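You operate a simulated robot arm through the tools that you are given. There is no shell and no other tool. Be economical: measure what you need, move in short steps, check, and stop when the job is done.

Carry out the task below with a simulated robot arm. There is one attempt and no reset: what you move stays moved.

TASK
Scrub the old grease off the wheel lock's plate, then oil a patch on it.
Fine: stiff brush to scrub, gold brush to oil, both back; leave the lock clamped in the vice. Set down upright: stiff brush, gold brush. A coat counts when it lies all over at full strength: go over it till it gets no stronger. What is to be rubbed or washed off counts as gone when no trace of it is left.

It is judged by the outcome, as a careful person would: the job done as asked, and still so three seconds after it is handed in. It fails if anything else is knocked over, pushed out of place, dropped, spilled or broken.

THE ROBOT
A 6-joint arm with a two-finger parallel gripper, fixed in place. Base frame: the origin is at the foot of the arm, x ahead of it, y to its left, z up; the work surface is at about z = 80. Lengths are in cm, angles in degrees, forces in N, time in s.
With the tool pointing down near the work surface it reaches from about 26 to 68 cm from the base axis. Its first joint turns from -66.0 to 66.0 degrees. Payload 2.9 kg.
The TCP is the grasp point between the finger pads, 3 cm short of the fingertips. In the tool frame z runs along the fingers and y along their closing line. Largest opening 11 cm; finger width 2, thickness 1; the body of the gripper, 4.8 by 11.2 cm, starts 5.5 cm behind the TCP.
Orientation is told as [roll, pitch, yaw] about the base's x, y, z axes, in that order, counted from this pose: with the fingers straight down and closing along the base's y, the tool's x points along the base's -x, its y along +y and its z along -z.

THE INTERFACE
- The arm moves only by the tool jog_arm. Its argument "deltas" is a list of rows, each a list of 7 numbers: the shift along the tool's x, y, z in units of 400 mm (1.0 is 400 mm), then the turn, a rotation vector about the tool's x, y, z in units of 90 degrees (1.0 is 90 degrees), then the opening, from 0 (shut) to 1 (fully open). In form: [[tx, ty, tz, ax, ay, az, fingers], ...]. A call has 1 to 12 rows; each row is the pose to reach, as a shift and turn from the pose commanded when the call began, along the tool's axes at that moment. A call with a number of a shift or a turn outside -1 to 1 is refused whole. Each row takes 0.2 s and may step no farther than 5 cm and 8.6 degrees from the row before; otherwise, or with a gripper value out of range, the whole call is refused. Where a pose cannot be reached the arm comes as near as it can. A force on the tool above 40 N (or 10 N above the force at the start of the call, whichever is more), or a blocked arm, ends the call early, and 0.2 s more pass. The fingers move at their own pace (about 10.8 cm/s each) and stop on an object; they squeeze with about 32 N. The grip force told is the motor's: it shows also when the fingers shut on nothing. Time passes only in rows, and 0.2 s behind the last, so rows that repeat a pose let the fingers close. The reply holds the time, the measured pose of the TCP, the force on the tool along the base axes, the opening and the grip force, in the units named above and with some noise, with the torque about the TCP (base axes, N m) and any sound that the robot's microphone picked up.
- Cameras (640 x 400 px; columns grow to the right, rows downward): "scene" is fixed at [8.31, 43.06, 140.13]; the picture's right is [-0.74, -0.67, 0.00], its down [-0.27, 0.30, -0.91] and it looks along [0.61, -0.68, -0.41] (base axes); focal length 340 px, centre (320, 200). "wrist" rides on the gripper at [7.2, 1.7, -10.3] in the tool frame; the picture's right is [-0.23, 0.97, 0.00], its down [-0.76, -0.18, -0.62] and it looks along [-0.61, -0.14, 0.78] (tool axes); focal length 222 px, centre (320, 200). There is no depth. A picture from a camera that has moved, and an enlarged one, comes with that camera's place and axes in the base frame and with its lens.
- get_image(camera): a new picture of that camera. It takes no simulated time.
- inspect(camera, box): a new picture of the part [left, top, right, bottom] of that camera's present view, enlarged. It takes no simulated time.
- sign_off(): hands the job in; it is judged then, once.

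Go step by step. Nothing tells you positions but the pictures and the camera data: compare them with the known pose of the tool, close in by small moves and look again before you grip or let go. The budget is 120 turns and 76 pictures, counting those below and the enlarged ones. Unless the task says otherwise, let go and move clear before handing in, and close with one line.

The tools are called as name(argument=value, ...) on one line, values as JSON. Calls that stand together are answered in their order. jog_arm: Moves the arm, as the interface text tells. Its arguments: {"type":"object","properties":{"deltas":{"type":"array"}},"required":["deltas"]} The other tools are called the same way: get_image (camera) takes a picture; inspect (camera, box) takes an enlarged picture of a part of a camera's view; sign_off () hands the job in.

At the start:

```text
clock: 0.0
eef_pos: [37.06, 13.88, 126.5]
ee_rot: [0.0, -0.1, 0.0]
contact_force: [-0.1, -0.9, -0.3]
ft_torque: [0.0, -0.01, -0.01]
finger_gap: 10.97
gripper_force: 0.1
```

scene: 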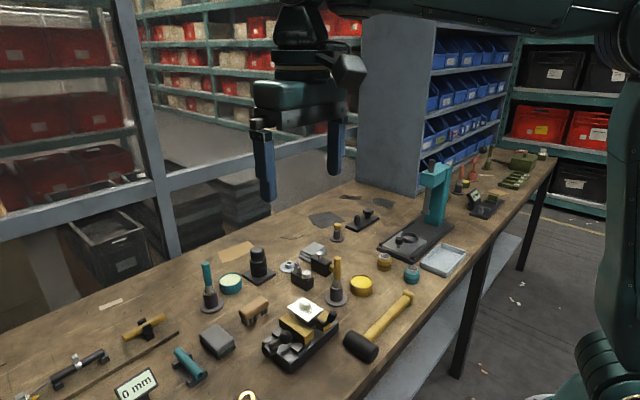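
wrist: 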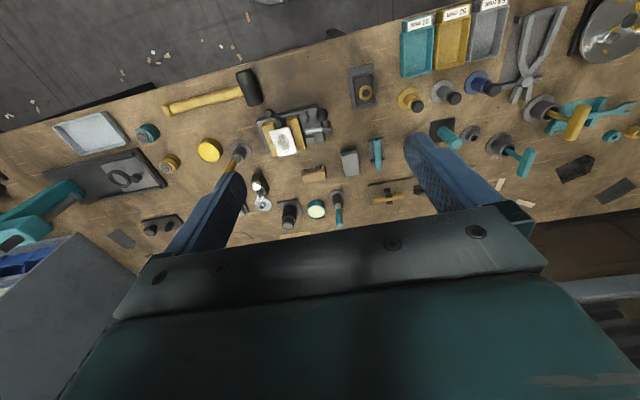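

I see a bench with a small vice holding a light plate, and several brushes and pots near it. I'll enlarge the pictures to identify them.

inspect(camera="scene", box=[180, 200, 440, 390])

inspect(camera="wrist", box=[140, 70, 460, 250])

```text
2.11 times, centred on (310, 295) of scene
camera zoom: at [8.31, 43.06, 140.13], right [-0.74, -0.67, 0.0], down [-0.27, 0.3, -0.91], along [0.61, -0.68, -0.41], focal length 715 px, centre (341, 0)
```

zoom: 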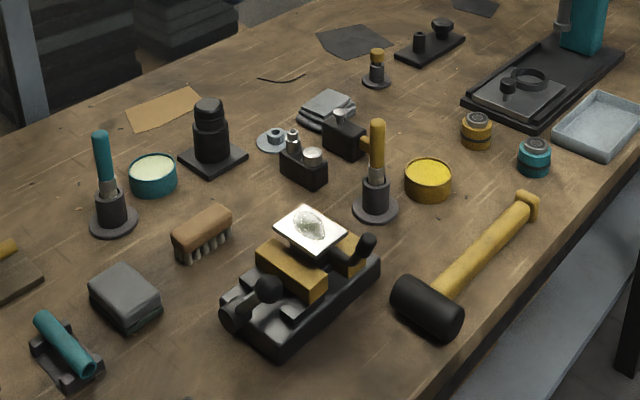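

```text
2.00 times, centred on (300, 160) of wrist
camera zoom: at [29.82, 15.53, 136.96], right [0.23, 0.97, 0.0], down [0.76, -0.18, 0.62], along [0.61, -0.14, -0.78], focal length 444 px, centre (360, 280)
```

zoom: 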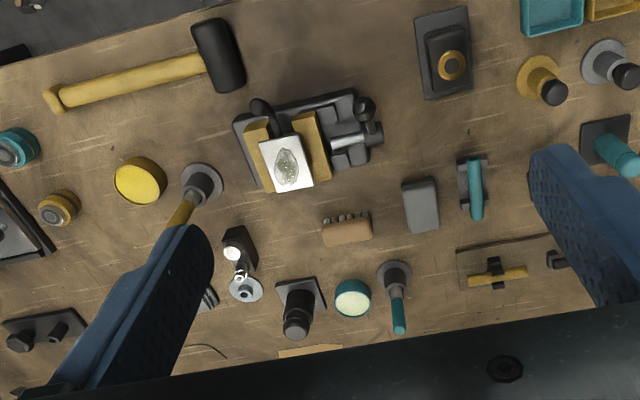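

The stiff brush seems to be the wooden block at about (62.6, 6), the plate about (49.4, 2.2, 88), the gold brush about (52, -12), and the gold tin about (49, -19). I'll move closer for a better look.

jog_arm(deltas=[[-0.033, -0.071, 0.077, 0, 0, 0, 1], [-0.067, -0.142, 0.154, 0, 0, 0, 1], [-0.1, -0.213, 0.231, 0, 0, 0, 1], [-0.133, -0.284, 0.308, 0, 0, 0, 1], [-0.167, -0.355, 0.385, 0, 0, 0, 1], [-0.2, -0.425, 0.4625, 0, 0, 0, 1]])

get_image(camera="wrist")

inspect(camera="scene", box=[250, 240, 390, 330])

```text
clock: 1.4
eef_pos: [45.05, -2.97, 108.15]
ee_rot: [0.0, -0.1, 0.1]
contact_force: [0.0, 0.1, -0.3]
ft_torque: [0.03, -0.01, 0.01]
finger_gap: 11.0
gripper_force: 0.0
```

```text
71 pictures are left
camera wrist: at [37.77, -1.33, 118.47], right [0.23, 0.97, 0.0], down [0.76, -0.18, 0.62], along [0.61, -0.14, -0.78], focal length 222 px, centre (320, 200)
```

wrist: 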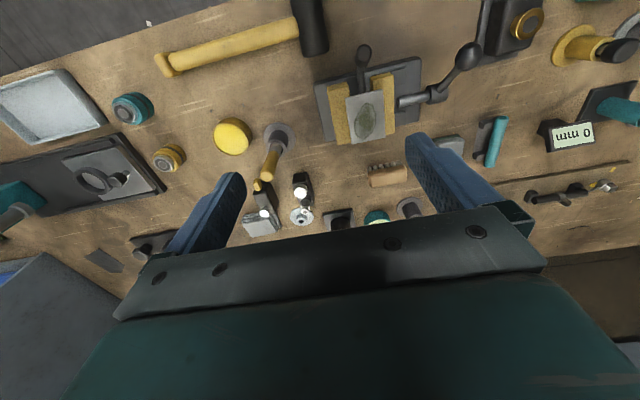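

```text
4.44 times, centred on (320, 285) of scene
camera zoom: at [8.31, 43.06, 140.13], right [-0.74, -0.67, 0.0], down [-0.27, 0.3, -0.91], along [0.61, -0.68, -0.41], focal length 1510 px, centre (320, -178)
```

zoom: 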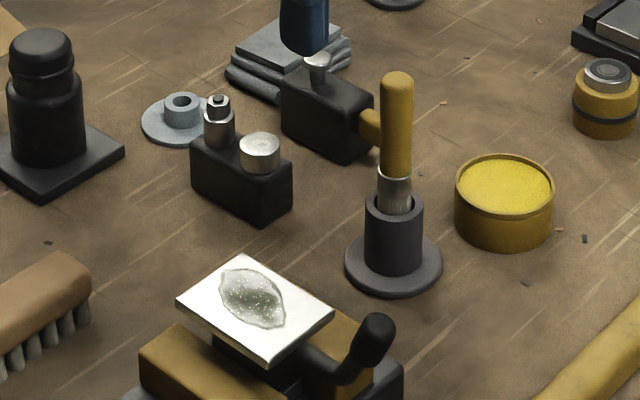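

The gold brush stands in a cup beside its tin of yellow oil, and the stiff brush is the block with tufts pointing down. I'll swing over to the stiff brush with the fingers turned 90° to close across its width.

jog_arm(deltas=[[-0.027, 0.023, 0.008, 0, 0, 0.0833, 1], [-0.054, 0.046, 0.017, 0, 0, 0.1667, 1], [-0.081, 0.069, 0.025, 0, 0, 0.25, 1], [-0.108, 0.092, 0.033, 0, 0, 0.3333, 1], [-0.135, 0.115, 0.042, 0, 0, 0.4167, 1], [-0.1625, 0.1375, 0.05, 0, 0, 0.5, 1], [-0.19, 0.16, 0.058, 0, 0, 0.5833, 1], [-0.217, 0.183, 0.067, 0, 0, 0.6667, 1], [-0.244, 0.206, 0.075, 0, 0, 0.75, 1], [-0.271, 0.229, 0.083, 0, 0, 0.8333, 1], [-0.298, 0.252, 0.092, 0, 0, 0.9167, 1], [-0.325, 0.275, 0.1, 0, 0, 1, 1]])

get_image(camera="wrist")

get_image(camera="scene")

```text
clock: 4.0
eef_pos: [58.24, 7.95, 104.11]
ee_rot: [0.1, 0.0, -90.1]
contact_force: [-0.7, -0.8, -0.6]
ft_torque: [0.03, 0.01, -0.01]
finger_gap: 11.0
gripper_force: 0.1
```

```text
69 pictures are left
camera wrist: at [59.85, 15.22, 114.51], right [0.97, -0.23, 0.0], down [-0.18, -0.76, 0.62], along [-0.14, -0.61, -0.78], focal length 222 px, centre (320, 200)
```

wrist: 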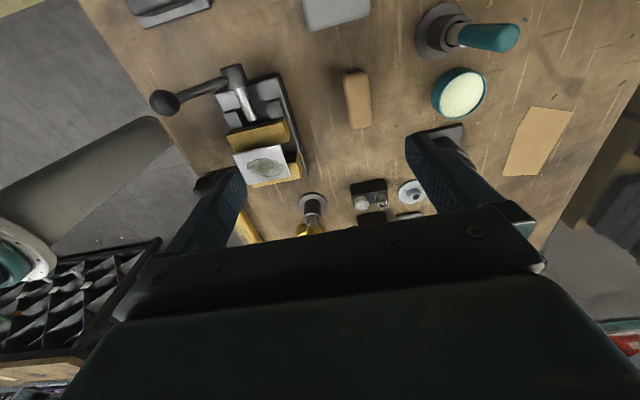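

```text
68 pictures are left
```

scene: 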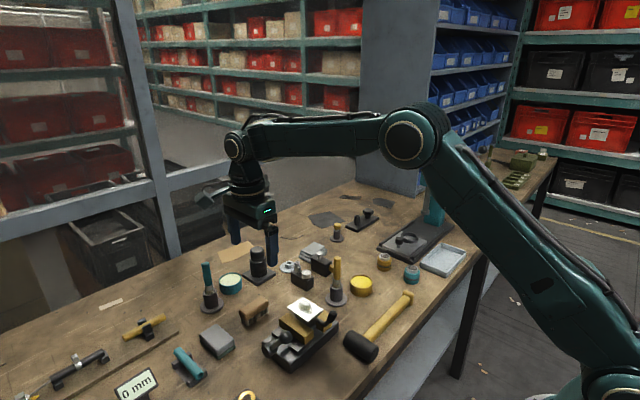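

The brush lies along y, centred near (63, 6.3). Next I'll measure its height.

inspect(camera="scene", box=[215, 280, 295, 340])

inspect(camera="wrist", box=[220, 50, 420, 200])

```text
6.67 times, centred on (255, 310) of scene
camera zoom: at [8.31, 43.06, 140.13], right [-0.74, -0.67, 0.0], down [-0.27, 0.3, -0.91], along [0.61, -0.68, -0.41], focal length 2264 px, centre (753, -533)
```

zoom: 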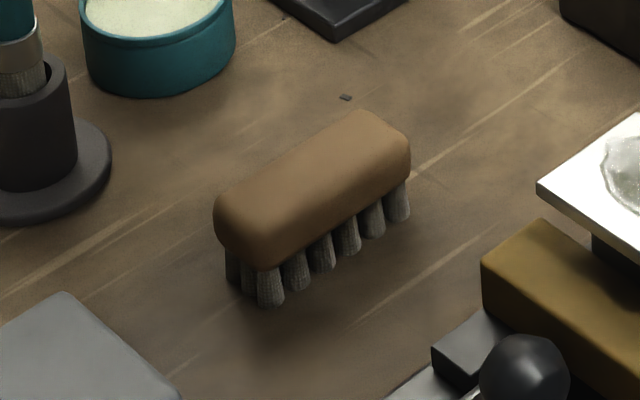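

```text
2.67 times, centred on (320, 125) of wrist
camera zoom: at [59.85, 15.22, 114.51], right [0.97, -0.23, 0.0], down [-0.18, -0.76, 0.62], along [-0.14, -0.61, -0.78], focal length 592 px, centre (320, 400)
```

zoom: 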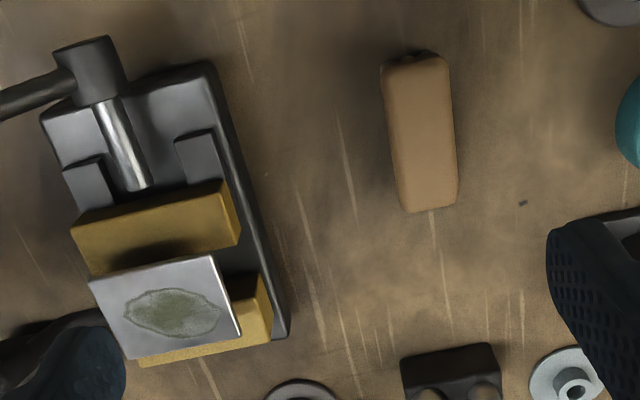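

The brush is about 3.5 cm tall, with the wood from roughly 81.5 to 83.5. I'll go over it to z≈89 and check.

jog_arm(deltas=[[-0.02, 0.06, 0.08, 0, 0, 0, 0.6], [-0.041, 0.119, 0.16, 0, 0, 0, 0.6], [-0.041, 0.119, 0.27, 0, 0, 0, 0.6], [-0.041, 0.119, 0.37, 0, 0, 0, 0.6]])

get_image(camera="wrist")

inspect(camera="scene", box=[195, 250, 315, 340])

```text
clock: 5.0
eef_pos: [63.0, 6.25, 89.38]
ee_rot: [0.2, 0.0, -90.0]
contact_force: [0.0, 0.9, 0.1]
ft_torque: [-0.03, 0.02, 0.01]
finger_gap: 6.63
gripper_force: 0.2
```

```text
65 pictures are left
camera wrist: at [64.58, 13.46, 99.81], right [0.97, -0.23, 0.0], down [-0.18, -0.76, 0.62], along [-0.14, -0.61, -0.78], focal length 222 px, centre (320, 200)
```

wrist: 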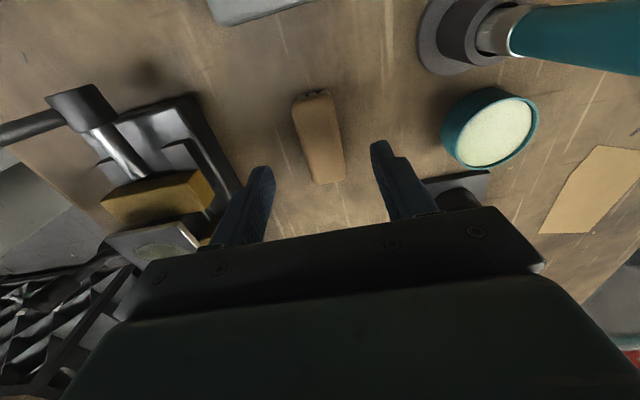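

```text
4.44 times, centred on (255, 295) of scene
camera zoom: at [8.32, 43.06, 140.13], right [-0.74, -0.67, 0.0], down [-0.27, 0.3, -0.91], along [0.61, -0.68, -0.41], focal length 1510 px, centre (609, -222)
```

zoom: 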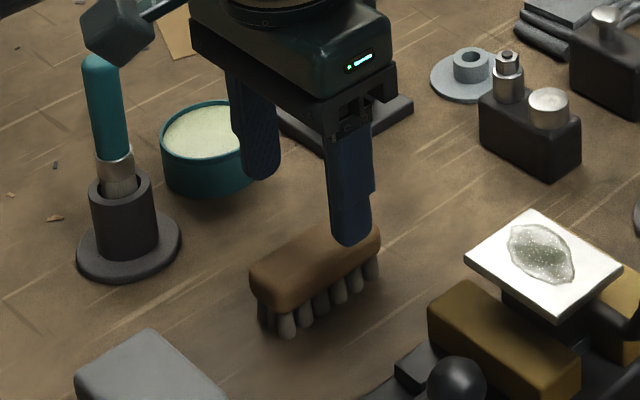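

Alignment is good. Now I'll lower and grip.

jog_arm(deltas=[[0, 0, 0.06, 0, 0, 0, 0.6], [0, 0, 0.113, 0, 0, 0, 0.6], [0, 0, 0.113, 0, 0, 0, 0.1], [0, 0, 0.113, 0, 0, 0, 0.0], [0, 0, 0.113, 0, 0, 0, 0.0]])

get_image(camera="wrist")

inspect(camera="scene", box=[215, 270, 295, 330])

```text
clock: 6.2
eef_pos: [62.77, 6.28, 84.62]
ee_rot: [0.0, 0.0, -90.0]
contact_force: [-0.1, 0.6, 1.0]
ft_torque: [0.0, 0.02, 0.03]
finger_gap: 3.09
gripper_force: 32.0
```

```text
63 pictures are left
camera wrist: at [64.57, 13.39, 95.04], right [0.97, -0.23, 0.0], down [-0.18, -0.76, 0.62], along [-0.14, -0.61, -0.78], focal length 222 px, centre (320, 200)
```

wrist: 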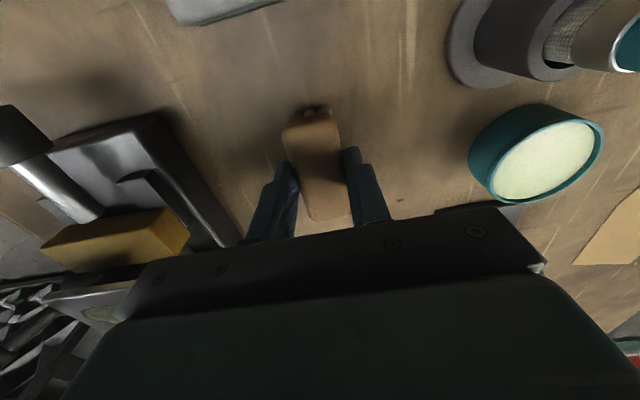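

```text
6.67 times, centred on (255, 300) of scene
camera zoom: at [8.32, 43.06, 140.13], right [-0.74, -0.67, 0.0], down [-0.27, 0.3, -0.91], along [0.61, -0.68, -0.41], focal length 2264 px, centre (753, -467)
```

zoom: 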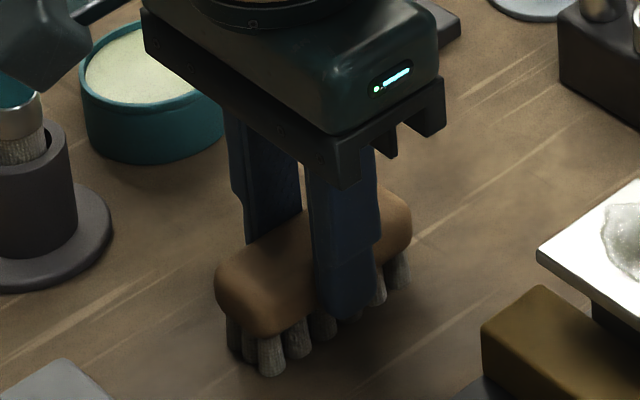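

The brush is gripped. I'll lift it and carry it above the plate, whose centre I take at (49.1, 2.35) with its top at z≈88.5.

jog_arm(deltas=[[0, 0, -0.1, 0, 0, 0, 0], [0, 0, -0.2, 0, 0, 0, 0], [0, 0, -0.32, 0, 0, 0, 0], [-0.025, -0.087, -0.32, 0, 0, 0, 0], [-0.05, -0.174, -0.32, 0, 0, 0, 0], [-0.075, -0.261, -0.32, 0, 0, 0, 0], [-0.1, -0.345, -0.32, 0, 0, 0, 0], [-0.1, -0.345, -0.25, 0, 0, 0, 0]])

get_image(camera="wrist")

inspect(camera="scene", box=[245, 260, 365, 350])

```text
clock: 8.0
eef_pos: [49.17, 2.45, 94.61]
ee_rot: [-0.1, -0.1, -90.0]
contact_force: [-0.1, 0.4, -0.3]
ft_torque: [-0.01, 0.01, 0.0]
finger_gap: 3.11
gripper_force: 31.9
```

```text
61 pictures are left
camera wrist: at [50.84, 9.59, 104.98], right [0.97, -0.23, 0.0], down [-0.18, -0.76, 0.62], along [-0.14, -0.61, -0.78], focal length 222 px, centre (320, 200)
```

wrist: 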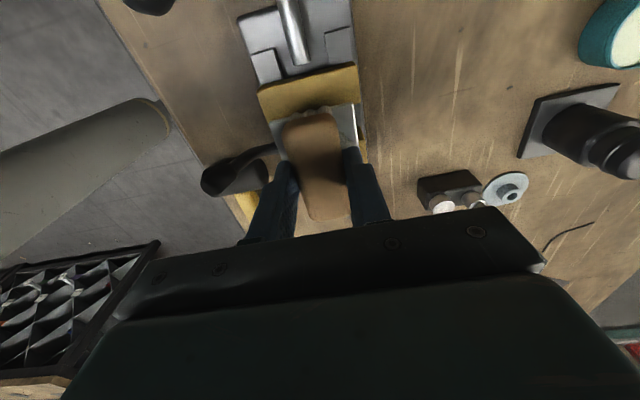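

```text
4.44 times, centred on (305, 305) of scene
camera zoom: at [8.31, 43.06, 140.13], right [-0.74, -0.67, 0.0], down [-0.27, 0.3, -0.91], along [0.61, -0.68, -0.41], focal length 1510 px, centre (387, -267)
```

zoom: 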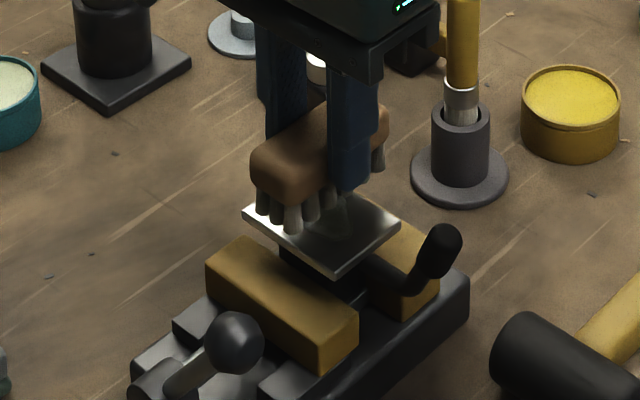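

There is about 1 cm of gap, and the lever knob near (41.7, 2.3, 91.6) leaves enough clearance for strokes down to x≈47.3. I'll lower to contact now.

jog_arm(deltas=[[0, 0, 0.02, 0, 0, 0, 0], [0, 0, 0.03, 0, 0, 0, 0], [0, 0, 0.035, 0, 0, 0, 0], [0, 0, 0.04, 0, 0, 0, 0]])

inspect(camera="scene", box=[265, 275, 345, 335])

```text
clock: 9.0
eef_pos: [49.14, 2.25, 93.26]
ee_rot: [0.0, 0.0, -89.9]
contact_force: [-4.1, 1.4, 12.7]
ft_torque: [0.1, 0.24, -0.01]
finger_gap: 3.11
gripper_force: 31.8
```

```text
6.67 times, centred on (305, 305) of scene
camera zoom: at [8.28, 43.07, 140.13], right [-0.74, -0.67, 0.0], down [-0.27, 0.3, -0.91], along [0.61, -0.68, -0.41], focal length 2264 px, centre (420, -500)
```

zoom: 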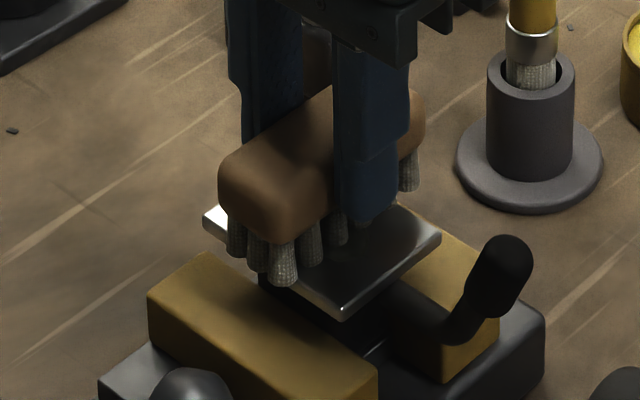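

Contact is at about 13 N. I'll scrub back and forth along x.

jog_arm(deltas=[[0, 0.025, 0, 0, 0, 0, 0], [0, 0.05, 0, 0, 0, 0, 0], [0, 0.025, 0, 0, 0, 0, 0], [0, 0, 0, 0, 0, 0, 0], [0, -0.023, 0, 0, 0, 0, 0], [0, -0.045, 0, 0, 0, 0, 0], [0, -0.02, 0, 0, 0, 0, 0], [0, 0.01, 0, 0, 0, 0, 0], [0, 0.035, 0, 0, 0, 0, 0], [0, 0.06, 0, 0, 0, 0, 0], [0, 0.03, 0, 0, 0, 0, 0], [0, 0, 0, 0, 0, 0, 0]])

jog_arm(deltas=[[0.02, -0.023, 0, 0, 0, 0, 0], [0.02, -0.045, 0, 0, 0, 0, 0], [0.02, -0.02, 0, 0, 0, 0, 0], [0.02, 0.01, 0, 0, 0, 0, 0], [0.02, 0.035, 0, 0, 0, 0, 0], [0.02, 0.06, 0, 0, 0, 0, 0], [-0.02, 0.06, 0, 0, 0, 0, 0], [-0.02, 0.03, 0, 0, 0, 0, 0], [-0.02, 0, 0, 0, 0, 0, 0], [-0.02, -0.03, 0, 0, 0, 0, 0], [-0.02, -0.045, 0, 0, 0, 0, 0], [0, 0, 0, 0, 0, 0, 0]])

get_image(camera="wrist")

inspect(camera="scene", box=[265, 275, 345, 335])

```text
clock: 11.6
eef_pos: [49.09, 2.26, 93.19]
ee_rot: [0.1, 0.1, -90.0]
contact_force: [2.6, -0.7, 6.4]
ft_torque: [-0.01, -0.18, 0.03]
finger_gap: 3.11
gripper_force: 31.4
```

```text
clock: 14.2
eef_pos: [49.1, 2.26, 93.2]
ee_rot: [0.0, -0.1, -90.0]
contact_force: [-8.1, -3.7, 22.6]
ft_torque: [-0.16, 0.29, 0.06]
finger_gap: 3.1
gripper_force: 32.2
```

```text
58 pictures are left
camera wrist: at [50.7, 9.44, 103.55], right [0.97, -0.23, 0.0], down [-0.18, -0.76, 0.62], along [-0.14, -0.61, -0.78], focal length 222 px, centre (320, 200)
```

wrist: 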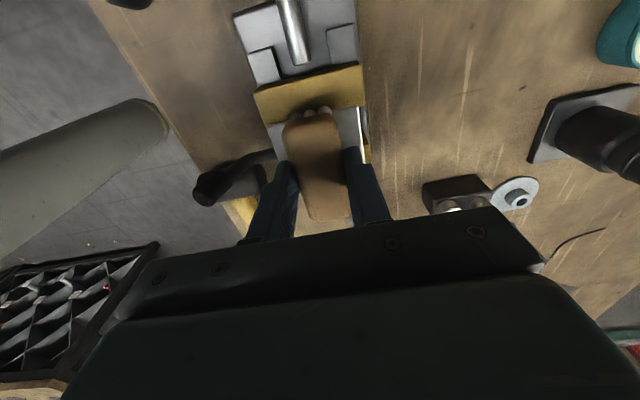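

```text
6.67 times, centred on (305, 305) of scene
camera zoom: at [8.26, 43.05, 140.14], right [-0.74, -0.67, 0.0], down [-0.27, 0.3, -0.91], along [0.61, -0.68, -0.41], focal length 2264 px, centre (420, -500)
```

zoom: 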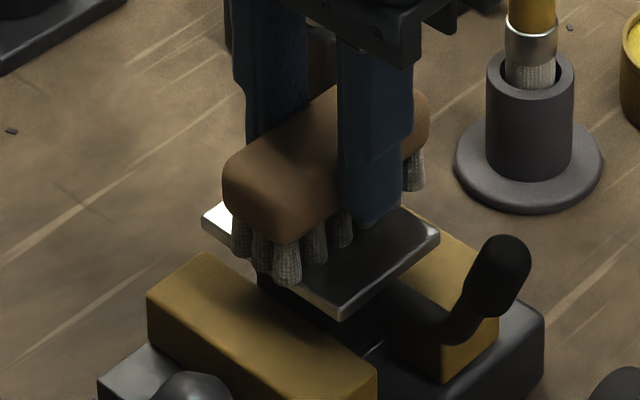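

The strokes went cleanly. I'll lift and move aside to look at the plate.

jog_arm(deltas=[[0, 0, -0.05, 0, 0, 0, 0], [0, 0, -0.12, 0, 0, 0, 0], [0, 0.1, -0.15, 0, 0, 0, 0], [0.05, 0.2, -0.15, 0, 0, 0, 0]])

inspect(camera="scene", box=[265, 275, 345, 335])

inspect(camera="wrist", box=[130, 60, 330, 200])

```text
clock: 15.2
eef_pos: [57.05, 4.28, 99.08]
ee_rot: [-0.1, 0.0, -90.0]
contact_force: [0.1, -0.2, -1.1]
ft_torque: [-0.01, 0.01, 0.02]
finger_gap: 3.09
gripper_force: 32.3
```

```text
6.67 times, centred on (305, 305) of scene
camera zoom: at [8.31, 43.06, 140.13], right [-0.74, -0.67, 0.0], down [-0.27, 0.3, -0.91], along [0.61, -0.68, -0.41], focal length 2264 px, centre (420, -500)
```

zoom: 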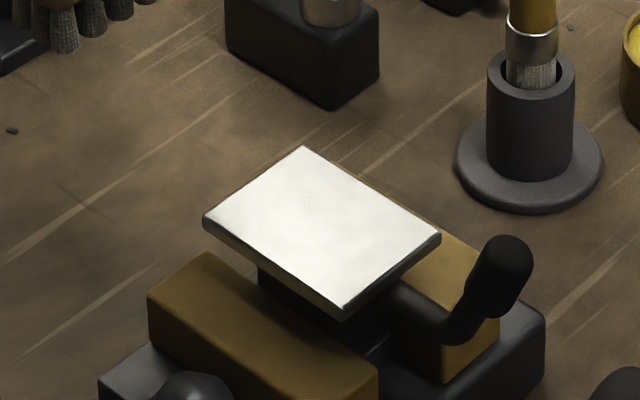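

```text
2.86 times, centred on (230, 130) of wrist
camera zoom: at [58.72, 11.3, 109.41], right [0.97, -0.23, 0.0], down [-0.18, -0.76, 0.62], along [-0.14, -0.61, -0.78], focal length 635 px, centre (577, 400)
```

zoom: 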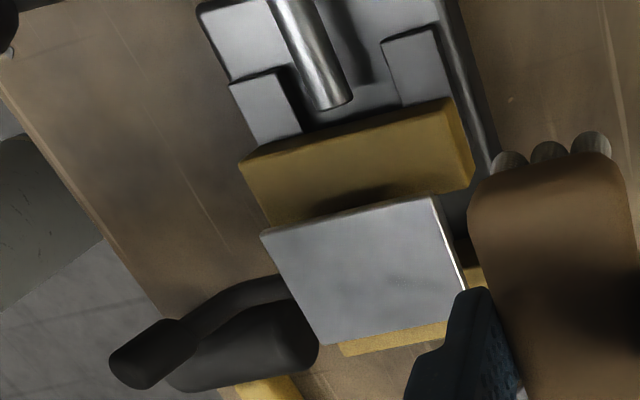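

Nearly all the grease is gone, with a faint trace left around (50.4, 1.6). I'll scrub there some more with sideways shifts.

jog_arm(deltas=[[-0.05, -0.09, 0, 0, 0, 0, 0], [-0.05, -0.17, 0, 0, 0, 0, 0], [-0.05, -0.17, 0.1, 0, 0, 0, 0], [-0.05, -0.17, 0.13, 0, 0, 0, 0], [-0.05, -0.17, 0.15, 0, 0, 0, 0]])

jog_arm(deltas=[[0, 0.03, 0, 0, 0, 0, 0], [0.012, 0.03, 0, 0, 0, 0, 0], [0.012, 0, 0, 0, 0, 0, 0], [0.012, -0.03, 0, 0, 0, 0, 0], [-0.012, -0.03, 0, 0, 0, 0, 0], [-0.012, 0, 0, 0, 0, 0, 0], [-0.012, 0.03, 0, 0, 0, 0, 0], [-0.024, 0.03, 0, 0, 0, 0, 0], [-0.024, 0, 0, 0, 0, 0, 0], [-0.024, -0.03, 0, 0, 0, 0, 0], [0, -0.03, 0, 0, 0, 0, 0], [0, 0, 0, 0, 0, 0, 0]])

jog_arm(deltas=[[0.012, 0.03, 0, 0, 0, 0, 0], [0.03, 0.03, 0, 0, 0, 0, 0], [0.03, 0, 0, 0, 0, 0, 0], [0.03, -0.03, 0, 0, 0, 0, 0], [0.03, -0.06, 0, 0, 0, 0, 0], [-0.02, -0.06, 0, 0, 0, 0, 0], [-0.02, -0.03, 0, 0, 0, 0, 0], [-0.02, 0, 0, 0, 0, 0, 0], [0, 0.03, 0, 0, 0, 0, 0], [0, 0, 0, 0, 0, 0, 0], [0, 0, -0.05, 0, 0, 0, 0], [0, 0, -0.12, 0, 0, 0, 0]])

jog_arm(deltas=[[0, 0.08, 0, 0, 0, 0, 0], [0.05, 0.17, -0.03, 0, 0, 0, 0]])

inspect(camera="scene", box=[280, 285, 330, 320])

inspect(camera="wrist", box=[180, 100, 300, 185])

```text
clock: 16.4
eef_pos: [50.13, 2.32, 93.12]
ee_rot: [-0.1, 0.0, -90.0]
contact_force: [-1.7, 0.3, 1.2]
ft_torque: [0.04, 0.04, 0.0]
finger_gap: 3.11
gripper_force: 32.1
```

```text
clock: 19.0
eef_pos: [50.2, 2.36, 93.11]
ee_rot: [0.0, 0.0, -90.0]
contact_force: [-5.4, 1.4, 13.3]
ft_torque: [0.09, 0.37, -0.03]
finger_gap: 3.1
gripper_force: 32.5
```

```text
clock: 21.6
eef_pos: [50.16, 2.2, 98.11]
ee_rot: [-0.1, -0.1, -90.0]
contact_force: [-0.7, -0.4, -1.1]
ft_torque: [0.01, 0.01, -0.01]
finger_gap: 3.1
gripper_force: 31.8
```

```text
clock: 22.2
eef_pos: [57.12, 4.34, 99.22]
ee_rot: [-0.1, -0.1, -89.9]
contact_force: [0.5, -0.5, -1.0]
ft_torque: [-0.06, 0.03, 0.02]
finger_gap: 3.1
gripper_force: 32.2
```

```text
11.43 times, centred on (305, 302) of scene
camera zoom: at [8.31, 43.06, 140.13], right [-0.74, -0.67, 0.0], down [-0.27, 0.3, -0.91], along [0.61, -0.68, -0.41], focal length 3882 px, centre (491, -971)
```

zoom: 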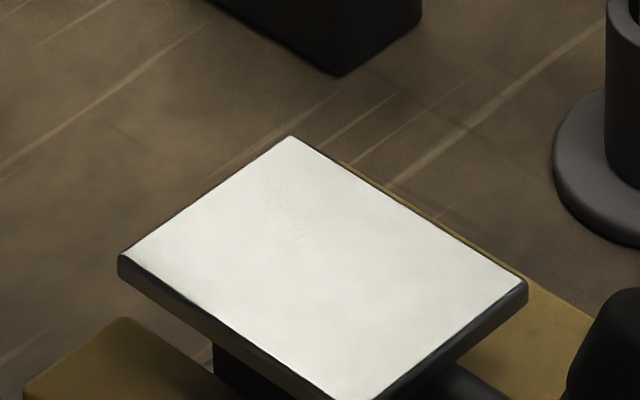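

```text
4.71 times, centred on (240, 142) of wrist
camera zoom: at [58.8, 11.42, 109.61], right [0.97, -0.23, 0.0], down [-0.18, -0.76, 0.62], along [-0.14, -0.61, -0.78], focal length 1045 px, centre (696, 471)
```

zoom: 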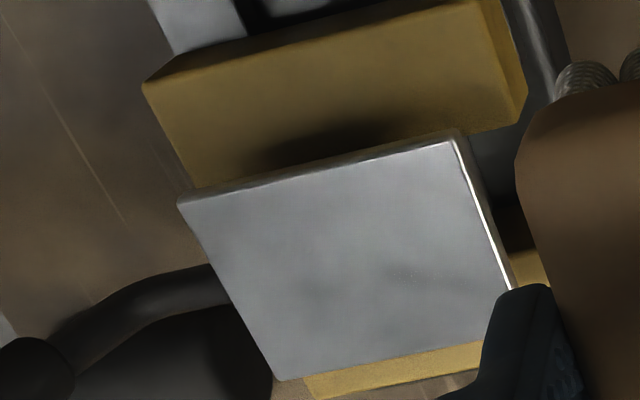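

A very faint streak remains near (50.7, 1.6). I'll scrub there again with a little more pressure and both x and y strokes.

jog_arm(deltas=[[-0.05, -0.08, 0, 0, 0, 0, 0], [-0.055, -0.155, 0, 0, 0, 0, 0], [-0.055, -0.155, 0.1, 0, 0, 0, 0], [-0.055, -0.155, 0.14, 0, 0, 0, 0], [-0.055, -0.155, 0.154, 0, 0, 0, 0]])

jog_arm(deltas=[[0.02, 0.0, 0, 0, 0, 0, 0], [0.02, 0.03, 0, 0, 0, 0, 0], [-0.02, 0.03, 0, 0, 0, 0, 0], [-0.02, 0.015, 0, 0, 0, 0, 0], [0.02, 0.015, 0, 0, 0, 0, 0], [0.02, -0.015, 0, 0, 0, 0, 0], [-0.02, -0.015, 0, 0, 0, 0, 0], [-0.02, -0.035, 0, 0, 0, 0, 0], [0.02, -0.035, 0, 0, 0, 0, 0], [0.02, 0, 0, 0, 0, 0, 0], [-0.02, 0, 0, 0, 0, 0, 0], [0, 0, 0, 0, 0, 0, 0]])

jog_arm(deltas=[[0, 0.03, 0, 0, 0, 0, 0], [0.01, 0.03, 0, 0, 0, 0, 0], [0.01, 0, 0, 0, 0, 0, 0], [0.01, -0.03, 0, 0, 0, 0, 0], [-0.01, -0.03, 0, 0, 0, 0, 0], [-0.01, 0, 0, 0, 0, 0, 0], [-0.01, 0.03, 0, 0, 0, 0, 0], [-0.02, 0.03, 0, 0, 0, 0, 0], [-0.02, 0, 0, 0, 0, 0, 0], [-0.02, -0.03, 0, 0, 0, 0, 0], [0, 0, 0, 0, 0, 0, 0], [0, 0, -0.05, 0, 0, 0, 0]])

jog_arm(deltas=[[0, 0, -0.08, 0, 0, 0, 0], [0, 0.08, -0.1, 0, 0, 0, 0], [0.05, 0.17, -0.1, 0, 0, 0, 0]])

inspect(camera="scene", box=[280, 285, 330, 320])

inspect(camera="wrist", box=[180, 100, 300, 185])

```text
clock: 23.4
eef_pos: [50.99, 2.11, 93.15]
ee_rot: [0.2, 0.0, -90.2]
contact_force: [-4.9, -3.4, 22.2]
ft_torque: [-0.09, 0.42, 0.03]
finger_gap: 3.11
gripper_force: 31.7
```

```text
clock: 26.0
eef_pos: [50.81, 2.17, 93.11]
ee_rot: [0.1, 0.0, -90.0]
contact_force: [-1.4, 0.2, -0.3]
ft_torque: [0.01, -0.03, -0.01]
finger_gap: 3.14
gripper_force: 32.2
```

```text
clock: 28.6
eef_pos: [50.92, 2.08, 95.01]
ee_rot: [0.0, 0.0, -90.0]
contact_force: [-1.1, 0.7, -0.2]
ft_torque: [0.01, -0.03, -0.03]
finger_gap: 3.09
gripper_force: 32.4
```

```text
clock: 29.4
eef_pos: [57.79, 3.98, 99.22]
ee_rot: [0.0, 0.0, -89.9]
contact_force: [0.1, 0.1, -0.5]
ft_torque: [-0.01, -0.01, 0.0]
finger_gap: 3.09
gripper_force: 32.3
```

```text
11.43 times, centred on (305, 302) of scene
camera zoom: at [8.31, 43.06, 140.13], right [-0.74, -0.67, 0.0], down [-0.27, 0.3, -0.91], along [0.61, -0.68, -0.41], focal length 3882 px, centre (491, -971)
```

zoom: 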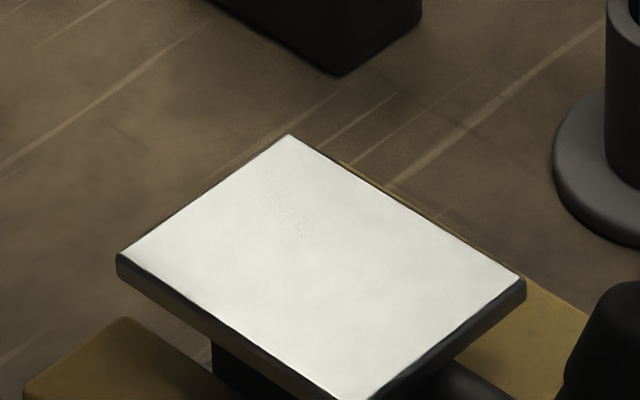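

```text
4.71 times, centred on (240, 142) of wrist
camera zoom: at [59.41, 11.24, 109.54], right [0.97, -0.23, 0.0], down [-0.18, -0.76, 0.62], along [-0.14, -0.61, -0.78], focal length 1045 px, centre (696, 471)
```

zoom: 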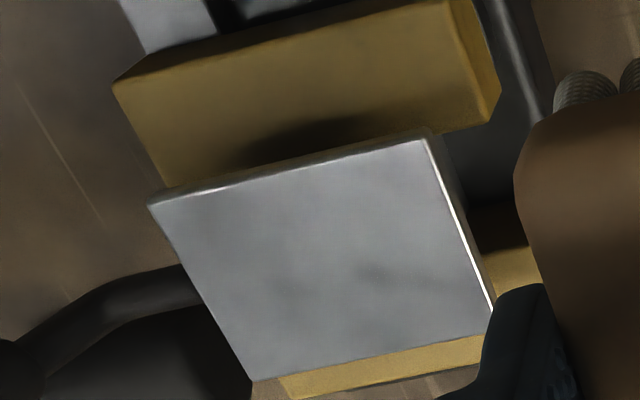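

The streak is fainter but still there, and the force dropped to zero during part of the strokes. I'll press 2 mm deeper, stroke by stroke.

jog_arm(deltas=[[-0.05, -0.08, 0, 0, 0, 0, 0], [-0.06, -0.18, 0, 0, 0, 0, 0], [-0.06, -0.18, 0.1, 0, 0, 0, 0], [-0.06, -0.18, 0.14, 0, 0, 0, 0], [-0.06, -0.18, 0.155, 0, 0, 0, 0], [-0.06, -0.18, 0.16, 0, 0, 0, 0]])

jog_arm(deltas=[[0, 0.02, 0, 0, 0, 0, 0], [0, 0.04, 0, 0, 0, 0, 0]])

jog_arm(deltas=[[0, -0.02, 0, 0, 0, 0, 0], [0, -0.04, 0, 0, 0, 0, 0]])

jog_arm(deltas=[[0.01, 0.01, 0, 0, 0, 0, 0], [0.02, 0.02, 0, 0, 0, 0, 0]])

```text
clock: 30.8
eef_pos: [50.41, 1.55, 92.92]
ee_rot: [0.1, 0.0, -90.1]
contact_force: [-6.8, -1.8, 22.9]
ft_torque: [0.07, 0.37, 0.01]
finger_gap: 3.13
gripper_force: 32.1
```

```text
clock: 31.4
eef_pos: [52.22, 1.71, 92.9]
ee_rot: [0.4, 0.1, -89.9]
contact_force: [-0.7, 2.3, 25.6]
ft_torque: [0.29, 0.41, -0.08]
finger_gap: 3.12
gripper_force: 32.0
```

```text
clock: 32.0
eef_pos: [50.71, 1.5, 92.86]
ee_rot: [0.5, 0.1, -90.0]
contact_force: [9.8, -0.9, 22.7]
ft_torque: [0.06, -0.29, -0.05]
finger_gap: 3.14
gripper_force: 32.4
```

```text
clock: 32.6
eef_pos: [51.12, 2.43, 92.71]
ee_rot: [-0.1, -0.1, -90.1]
contact_force: [-8.2, -11.9, 33.9]
ft_torque: [-0.72, 0.79, 0.11]
finger_gap: 3.11
gripper_force: 32.5
```

Contact is firm at 23–34 N. I'll back off by about 1 mm and scrub over the whole plate.

jog_arm(deltas=[[0, 0.02, -0.003, 0, 0, 0, 0], [-0.015, 0.02, -0.003, 0, 0, 0, 0], [-0.015, -0.01, -0.003, 0, 0, 0, 0], [-0.015, -0.04, -0.003, 0, 0, 0, 0], [-0.005, -0.04, -0.003, 0, 0, 0, 0], [-0.005, -0.01, -0.003, 0, 0, 0, 0], [-0.005, 0.02, -0.003, 0, 0, 0, 0], [0.005, 0.02, -0.003, 0, 0, 0, 0], [0.005, -0.01, -0.003, 0, 0, 0, 0], [0.005, -0.04, -0.003, 0, 0, 0, 0], [0.005, -0.01, -0.003, 0, 0, 0, 0], [0, 0, -0.003, 0, 0, 0, 0]])

jog_arm(deltas=[[0, -0.03, 0, 0, 0, 0, 0], [0, -0.06, 0, 0, 0, 0, 0], [0, -0.085, 0, 0, 0, 0, 0], [-0.02, -0.085, 0, 0, 0, 0, 0], [-0.02, -0.055, 0, 0, 0, 0, 0], [-0.02, -0.02, 0, 0, 0, 0, 0], [-0.02, 0.015, 0, 0, 0, 0, 0], [-0.01, 0.015, 0, 0, 0, 0, 0], [-0.01, -0.01, 0, 0, 0, 0, 0], [-0.01, 0, 0, 0, 0, 0, 0], [0, 0, -0.05, 0, 0, 0, 0], [0, 0, -0.12, 0, 0, 0, 0]])

jog_arm(deltas=[[0, 0.08, 0, 0, 0, 0, 0], [0.05, 0.17, -0.03, 0, 0, 0, 0]])

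inspect(camera="scene", box=[280, 285, 330, 320])

inspect(camera="wrist", box=[180, 100, 300, 185])

```text
clock: 35.2
eef_pos: [51.12, 2.73, 92.68]
ee_rot: [0.0, 0.0, -89.9]
contact_force: [-11.0, 5.7, 30.4]
ft_torque: [0.23, 0.9, -0.12]
finger_gap: 3.1
gripper_force: 31.5
```

```text
clock: 37.8
eef_pos: [51.05, 2.51, 97.55]
ee_rot: [0.0, -0.1, -90.0]
contact_force: [-0.2, 0.9, -0.8]
ft_torque: [-0.02, 0.02, 0.05]
finger_gap: 3.09
gripper_force: 32.1
```

```text
clock: 38.4
eef_pos: [57.9, 4.5, 98.81]
ee_rot: [0.1, 0.1, -90.0]
contact_force: [0.3, 0.2, -0.6]
ft_torque: [0.05, -0.05, 0.02]
finger_gap: 3.13
gripper_force: 32.4
```

```text
11.43 times, centred on (305, 302) of scene
camera zoom: at [8.31, 43.06, 140.13], right [-0.74, -0.67, 0.0], down [-0.27, 0.3, -0.91], along [0.61, -0.68, -0.41], focal length 3882 px, centre (491, -971)
```

zoom: 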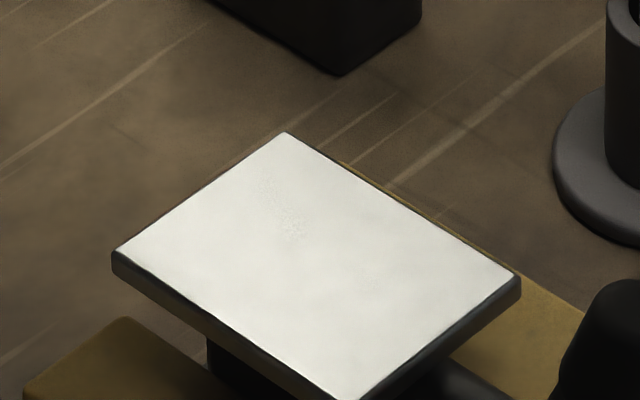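

```text
4.71 times, centred on (240, 142) of wrist
camera zoom: at [59.58, 11.7, 109.18], right [0.97, -0.23, 0.0], down [-0.18, -0.76, 0.62], along [-0.14, -0.61, -0.78], focal length 1045 px, centre (696, 471)
```

zoom: 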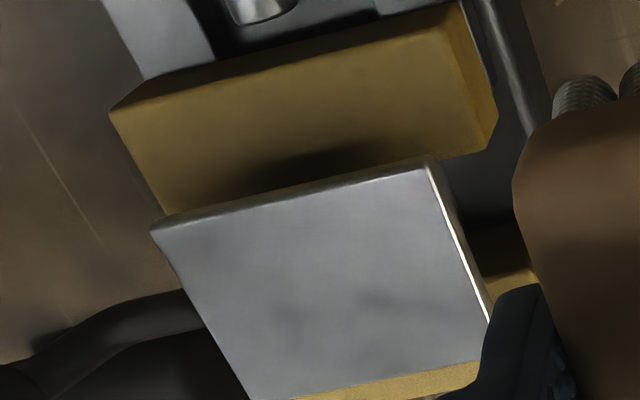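

The plate seems to have slid about 1 mm in the jaws, so I must be gentler. I'll look closely at what remains.

inspect(camera="scene", box=[292, 294, 316, 309])

inspect(camera="wrist", box=[205, 130, 275, 175])

```text
16.00 times, centred on (304, 302) of scene
camera zoom: at [8.31, 43.06, 140.13], right [-0.74, -0.67, 0.0], down [-0.27, 0.3, -0.91], along [0.61, -0.68, -0.41], focal length 5434 px, centre (576, -1424)
```

zoom: 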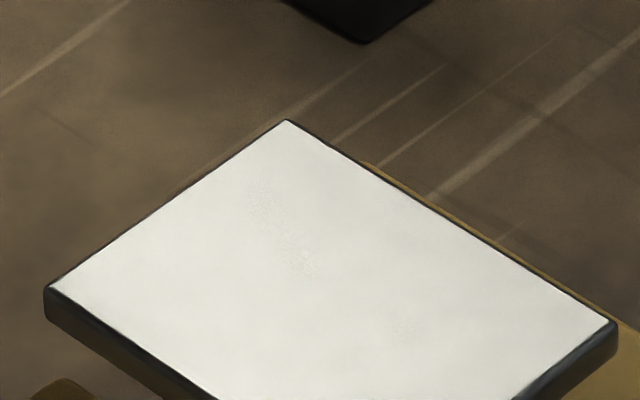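

```text
8.89 times, centred on (240, 152) of wrist
camera zoom: at [59.58, 11.7, 109.18], right [0.97, -0.23, 0.0], down [-0.18, -0.76, 0.62], along [-0.14, -0.61, -0.78], focal length 1974 px, centre (1031, 622)
```

zoom: 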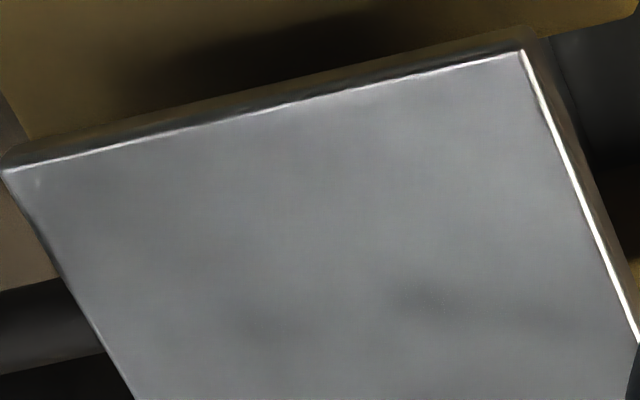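

A faint streak remains along y≈1.4–2.1, possibly where a gap between tufts passes. I'll scrub with the brush shifted lengthwise, first y≈3.8 and then y≈0.6, at moderate force.

jog_arm(deltas=[[-0.01, -0.09, 0, 0, 0, 0, 0], [-0.0175, -0.185, 0, 0, 0, 0, 0], [-0.0175, -0.185, 0.1, 0, 0, 0, 0], [-0.0175, -0.185, 0.135, 0, 0, 0, 0], [-0.0175, -0.185, 0.146, 0, 0, 0, 0]])

jog_arm(deltas=[[0, 0.02, 0, 0, 0, 0, 0], [0, 0.035, 0, 0, 0, 0, 0], [0, 0.015, 0, 0, 0, 0, 0], [0, -0.005, 0, 0, 0, 0, 0], [0, -0.025, 0, 0, 0, 0, 0], [0, -0.045, 0, 0, 0, 0, 0], [0, -0.065, 0, 0, 0, 0, 0], [0, -0.045, 0, 0, 0, 0, 0], [0, -0.025, 0, 0, 0, 0, 0], [0, -0.005, 0, 0, 0, 0, 0], [0, 0.015, 0, 0, 0, 0, 0], [0, 0.035, 0, 0, 0, 0, 0]])

jog_arm(deltas=[[-0.012, 0, 0, 0, 0, 0, 0], [-0.012, -0.02, 0, 0, 0, 0, 0], [-0.012, -0.04, 0, 0, 0, 0, 0], [-0.012, -0.06, 0, 0, 0, 0, 0], [-0.012, -0.08, 0, 0, 0, 0, 0], [-0.012, -0.1, 0, 0, 0, 0, 0], [-0.02, -0.08, 0, 0, 0, 0, 0], [-0.02, -0.06, 0, 0, 0, 0, 0], [-0.02, -0.04, 0, 0, 0, 0, 0], [-0.02, -0.02, 0, 0, 0, 0, 0], [-0.02, 0, 0, 0, 0, 0, 0], [-0.02, 0, -0.03, 0, 0, 0, 0]])

jog_arm(deltas=[[0, 0, -0.1, 0, 0, 0, 0], [0.02, 0.08, -0.12, 0, 0, 0, 0], [0.02, 0.16, -0.12, 0, 0, 0, 0]])

inspect(camera="scene", box=[292, 294, 316, 309])

```text
clock: 39.6
eef_pos: [50.67, 3.76, 92.98]
ee_rot: [0.0, -0.1, -90.0]
contact_force: [-0.2, 0.3, -0.5]
ft_torque: [0.02, 0.04, 0.03]
finger_gap: 3.09
gripper_force: 31.8
```

```text
clock: 42.2
eef_pos: [51.95, 3.8, 92.82]
ee_rot: [0.1, 0.0, -90.0]
contact_force: [0.2, 0.2, -0.5]
ft_torque: [0.0, -0.03, 0.03]
finger_gap: 3.09
gripper_force: 32.2
```

```text
clock: 44.8
eef_pos: [52.09, 2.87, 94.02]
ee_rot: [-0.1, -0.1, -89.9]
contact_force: [-0.5, -1.0, -1.2]
ft_torque: [0.03, 0.02, 0.0]
finger_gap: 3.09
gripper_force: 31.2
```

```text
clock: 45.6
eef_pos: [58.48, 3.88, 99.12]
ee_rot: [0.0, 0.0, -90.2]
contact_force: [0.7, 0.1, -0.2]
ft_torque: [0.0, -0.02, -0.03]
finger_gap: 3.11
gripper_force: 32.1
```

```text
16.00 times, centred on (304, 302) of scene
camera zoom: at [8.31, 43.06, 140.13], right [-0.74, -0.67, 0.0], down [-0.27, 0.3, -0.91], along [0.61, -0.68, -0.41], focal length 5434 px, centre (576, -1424)
```

zoom: 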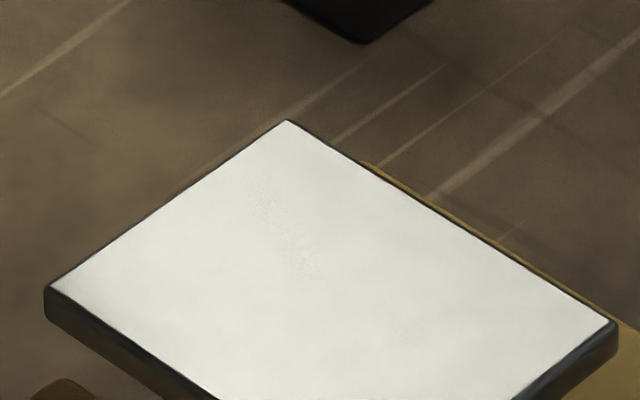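

No contact was made this time because the brush has crept up in the grip. I'll lower in small steps at y≈3.8 until there is force.

jog_arm(deltas=[[0, -0.1, 0, 0, 0, 0, 0], [0, -0.2, 0, 0, 0, 0, 0], [0, -0.2, 0.1, 0, 0, 0, 0], [0, -0.2, 0.145, 0, 0, 0, 0], [0, -0.2, 0.155, 0, 0, 0, 0], [0, -0.2, 0.16, 0, 0, 0, 0]])

jog_arm(deltas=[[0, 0, 0.003, 0, 0, 0, 0], [0, 0, 0.006, 0, 0, 0, 0]])

```text
clock: 47.0
eef_pos: [50.35, 3.75, 92.74]
ee_rot: [0.1, -0.1, -89.9]
contact_force: [-10.0, 0.0, 29.7]
ft_torque: [-0.37, 0.69, -0.14]
finger_gap: 3.12
gripper_force: 32.2
```

```text
clock: 47.4
eef_pos: [50.34, 3.7, 92.72]
ee_rot: [0.3, 0.0, -89.9]
contact_force: [-1.4, -0.1, 6.2]
ft_torque: [-0.07, 0.17, 0.0]
finger_gap: 3.11
gripper_force: 31.5
stopped in row 2: the force on the tool passed its limit at 43 N (the readings are from after the stop); the commanded pose is now the measured one
```

Contact is now made and the contact is very stiff. I'll scrub in x at this height, just a hair deeper.

jog_arm(deltas=[[0, 0.02, 0.001, 0, 0, 0, 0], [0, 0.035, 0.001, 0, 0, 0, 0], [0, 0.015, 0.001, 0, 0, 0, 0], [0, -0.005, 0.001, 0, 0, 0, 0], [0, -0.025, 0.001, 0, 0, 0, 0], [0, -0.045, 0.001, 0, 0, 0, 0], [0, -0.06, 0.001, 0, 0, 0, 0], [0, -0.045, 0.001, 0, 0, 0, 0], [0, -0.025, 0.001, 0, 0, 0, 0], [0, -0.005, 0.001, 0, 0, 0, 0], [0, 0.015, 0.001, 0, 0, 0, 0], [0, 0.035, 0.001, 0, 0, 0, 0]])

jog_arm(deltas=[[-0.012, 0, 0, 0, 0, 0, 0], [-0.012, -0.02, 0, 0, 0, 0, 0], [-0.012, -0.04, 0, 0, 0, 0, 0], [-0.012, -0.06, 0, 0, 0, 0, 0], [-0.012, -0.08, 0, 0, 0, 0, 0], [-0.012, -0.095, 0, 0, 0, 0, 0], [-0.02, -0.08, 0, 0, 0, 0, 0], [-0.02, -0.06, 0, 0, 0, 0, 0], [-0.02, -0.04, 0, 0, 0, 0, 0], [-0.02, -0.02, 0, 0, 0, 0, 0], [-0.02, 0, 0, 0, 0, 0, 0], [-0.02, -0.02, 0, 0, 0, 0, 0]])

jog_arm(deltas=[[0, 0, -0.04, 0, 0, 0, 0], [0, 0, -0.13, 0, 0, 0, 0], [0.02, 0.08, -0.15, 0, 0, 0, 0], [0.02, 0.18, -0.15, 0, 0, 0, 0]])

inspect(camera="scene", box=[292, 294, 316, 309])

```text
clock: 50.0
eef_pos: [52.0, 3.66, 92.79]
ee_rot: [0.8, 0.2, -90.0]
contact_force: [-1.1, -1.7, 26.4]
ft_torque: [-1.74, 0.38, 0.17]
finger_gap: 3.12
gripper_force: 32.0
```

```text
clock: 52.6
eef_pos: [51.21, 3.02, 92.77]
ee_rot: [0.4, -0.1, -90.0]
contact_force: [1.4, 1.4, 18.9]
ft_torque: [0.09, 0.1, -0.01]
finger_gap: 3.11
gripper_force: 32.5
```

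```text
clock: 53.6
eef_pos: [58.31, 3.7, 98.54]
ee_rot: [0.3, 0.0, -90.1]
contact_force: [-0.2, 1.1, 0.4]
ft_torque: [0.0, 0.0, -0.01]
finger_gap: 3.09
gripper_force: 31.6
```

```text
16.00 times, centred on (304, 302) of scene
camera zoom: at [8.31, 43.06, 140.13], right [-0.74, -0.67, 0.0], down [-0.27, 0.3, -0.91], along [0.61, -0.68, -0.41], focal length 5434 px, centre (576, -1424)
```

zoom: 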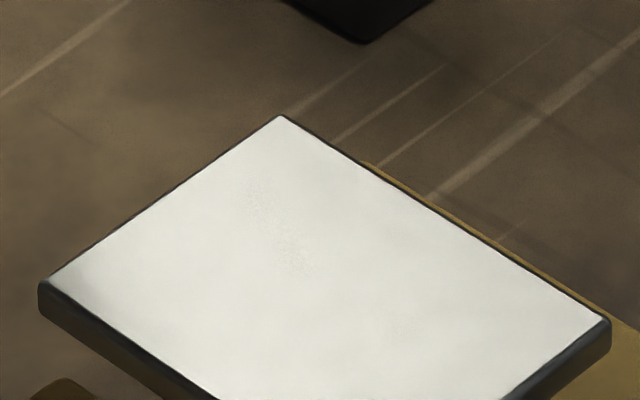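

The remaining speckle looks unchanged over many strokes and may be a reflection. I'll view the plate from a different angle to tell.

jog_arm(deltas=[[0.06, 0, -0.05, 0, 0, 0, 0], [0.13, -0.04, -0.11, 0, 0, 0, 0], [0.2, -0.1, -0.15, 0, 0, 0, 0]])

get_image(camera="wrist")

```text
clock: 54.4
eef_pos: [54.21, 11.72, 104.77]
ee_rot: [0.2, 0.0, -90.0]
contact_force: [0.4, 0.4, -0.1]
ft_torque: [-0.04, -0.02, -0.01]
finger_gap: 3.12
gripper_force: 32.0
```

```text
44 pictures are left
camera wrist: at [55.85, 18.91, 115.2], right [0.97, -0.23, 0.0], down [-0.18, -0.76, 0.62], along [-0.14, -0.61, -0.78], focal length 222 px, centre (320, 200)
```

wrist: 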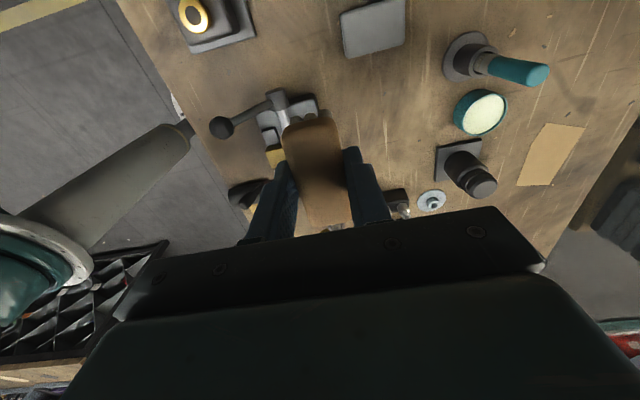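

The brush blocks the view here, so I'll shift sideways in +x.

jog_arm(deltas=[[0, 0.1, 0, 0, 0, 0, 0], [-0.08, 0.17, 0, 0, 0, 0, 0]])

inspect(camera="wrist", box=[180, 80, 300, 180])

```text
clock: 55.0
eef_pos: [61.21, 8.71, 104.84]
ee_rot: [0.2, 0.1, -89.9]
contact_force: [-0.7, -0.3, -1.1]
ft_torque: [0.02, 0.01, 0.04]
finger_gap: 3.08
gripper_force: 32.0
```

```text
4.00 times, centred on (240, 130) of wrist
camera zoom: at [62.79, 15.85, 115.27], right [0.97, -0.23, 0.0], down [-0.18, -0.76, 0.62], along [-0.14, -0.61, -0.78], focal length 888 px, centre (640, 480)
```

zoom: 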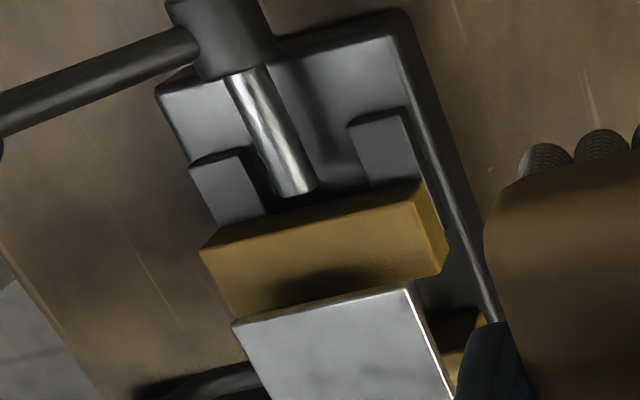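

The plate is cut off, so I'll enlarge the lower part.

inspect(camera="wrist", box=[210, 140, 290, 200])

```text
6.67 times, centred on (250, 170) of wrist
camera zoom: at [62.79, 15.85, 115.27], right [0.97, -0.23, 0.0], down [-0.18, -0.76, 0.62], along [-0.14, -0.61, -0.78], focal length 1481 px, centre (787, 400)
```

zoom: 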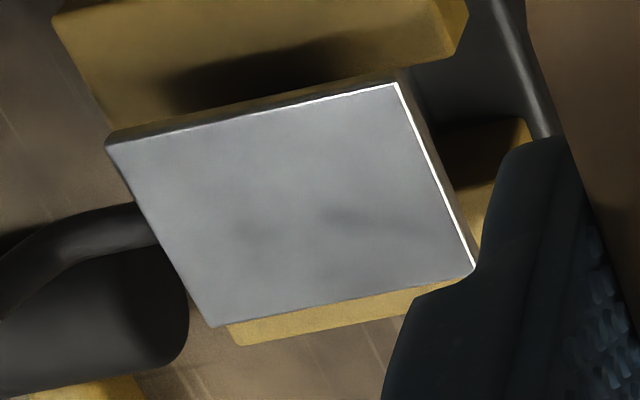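

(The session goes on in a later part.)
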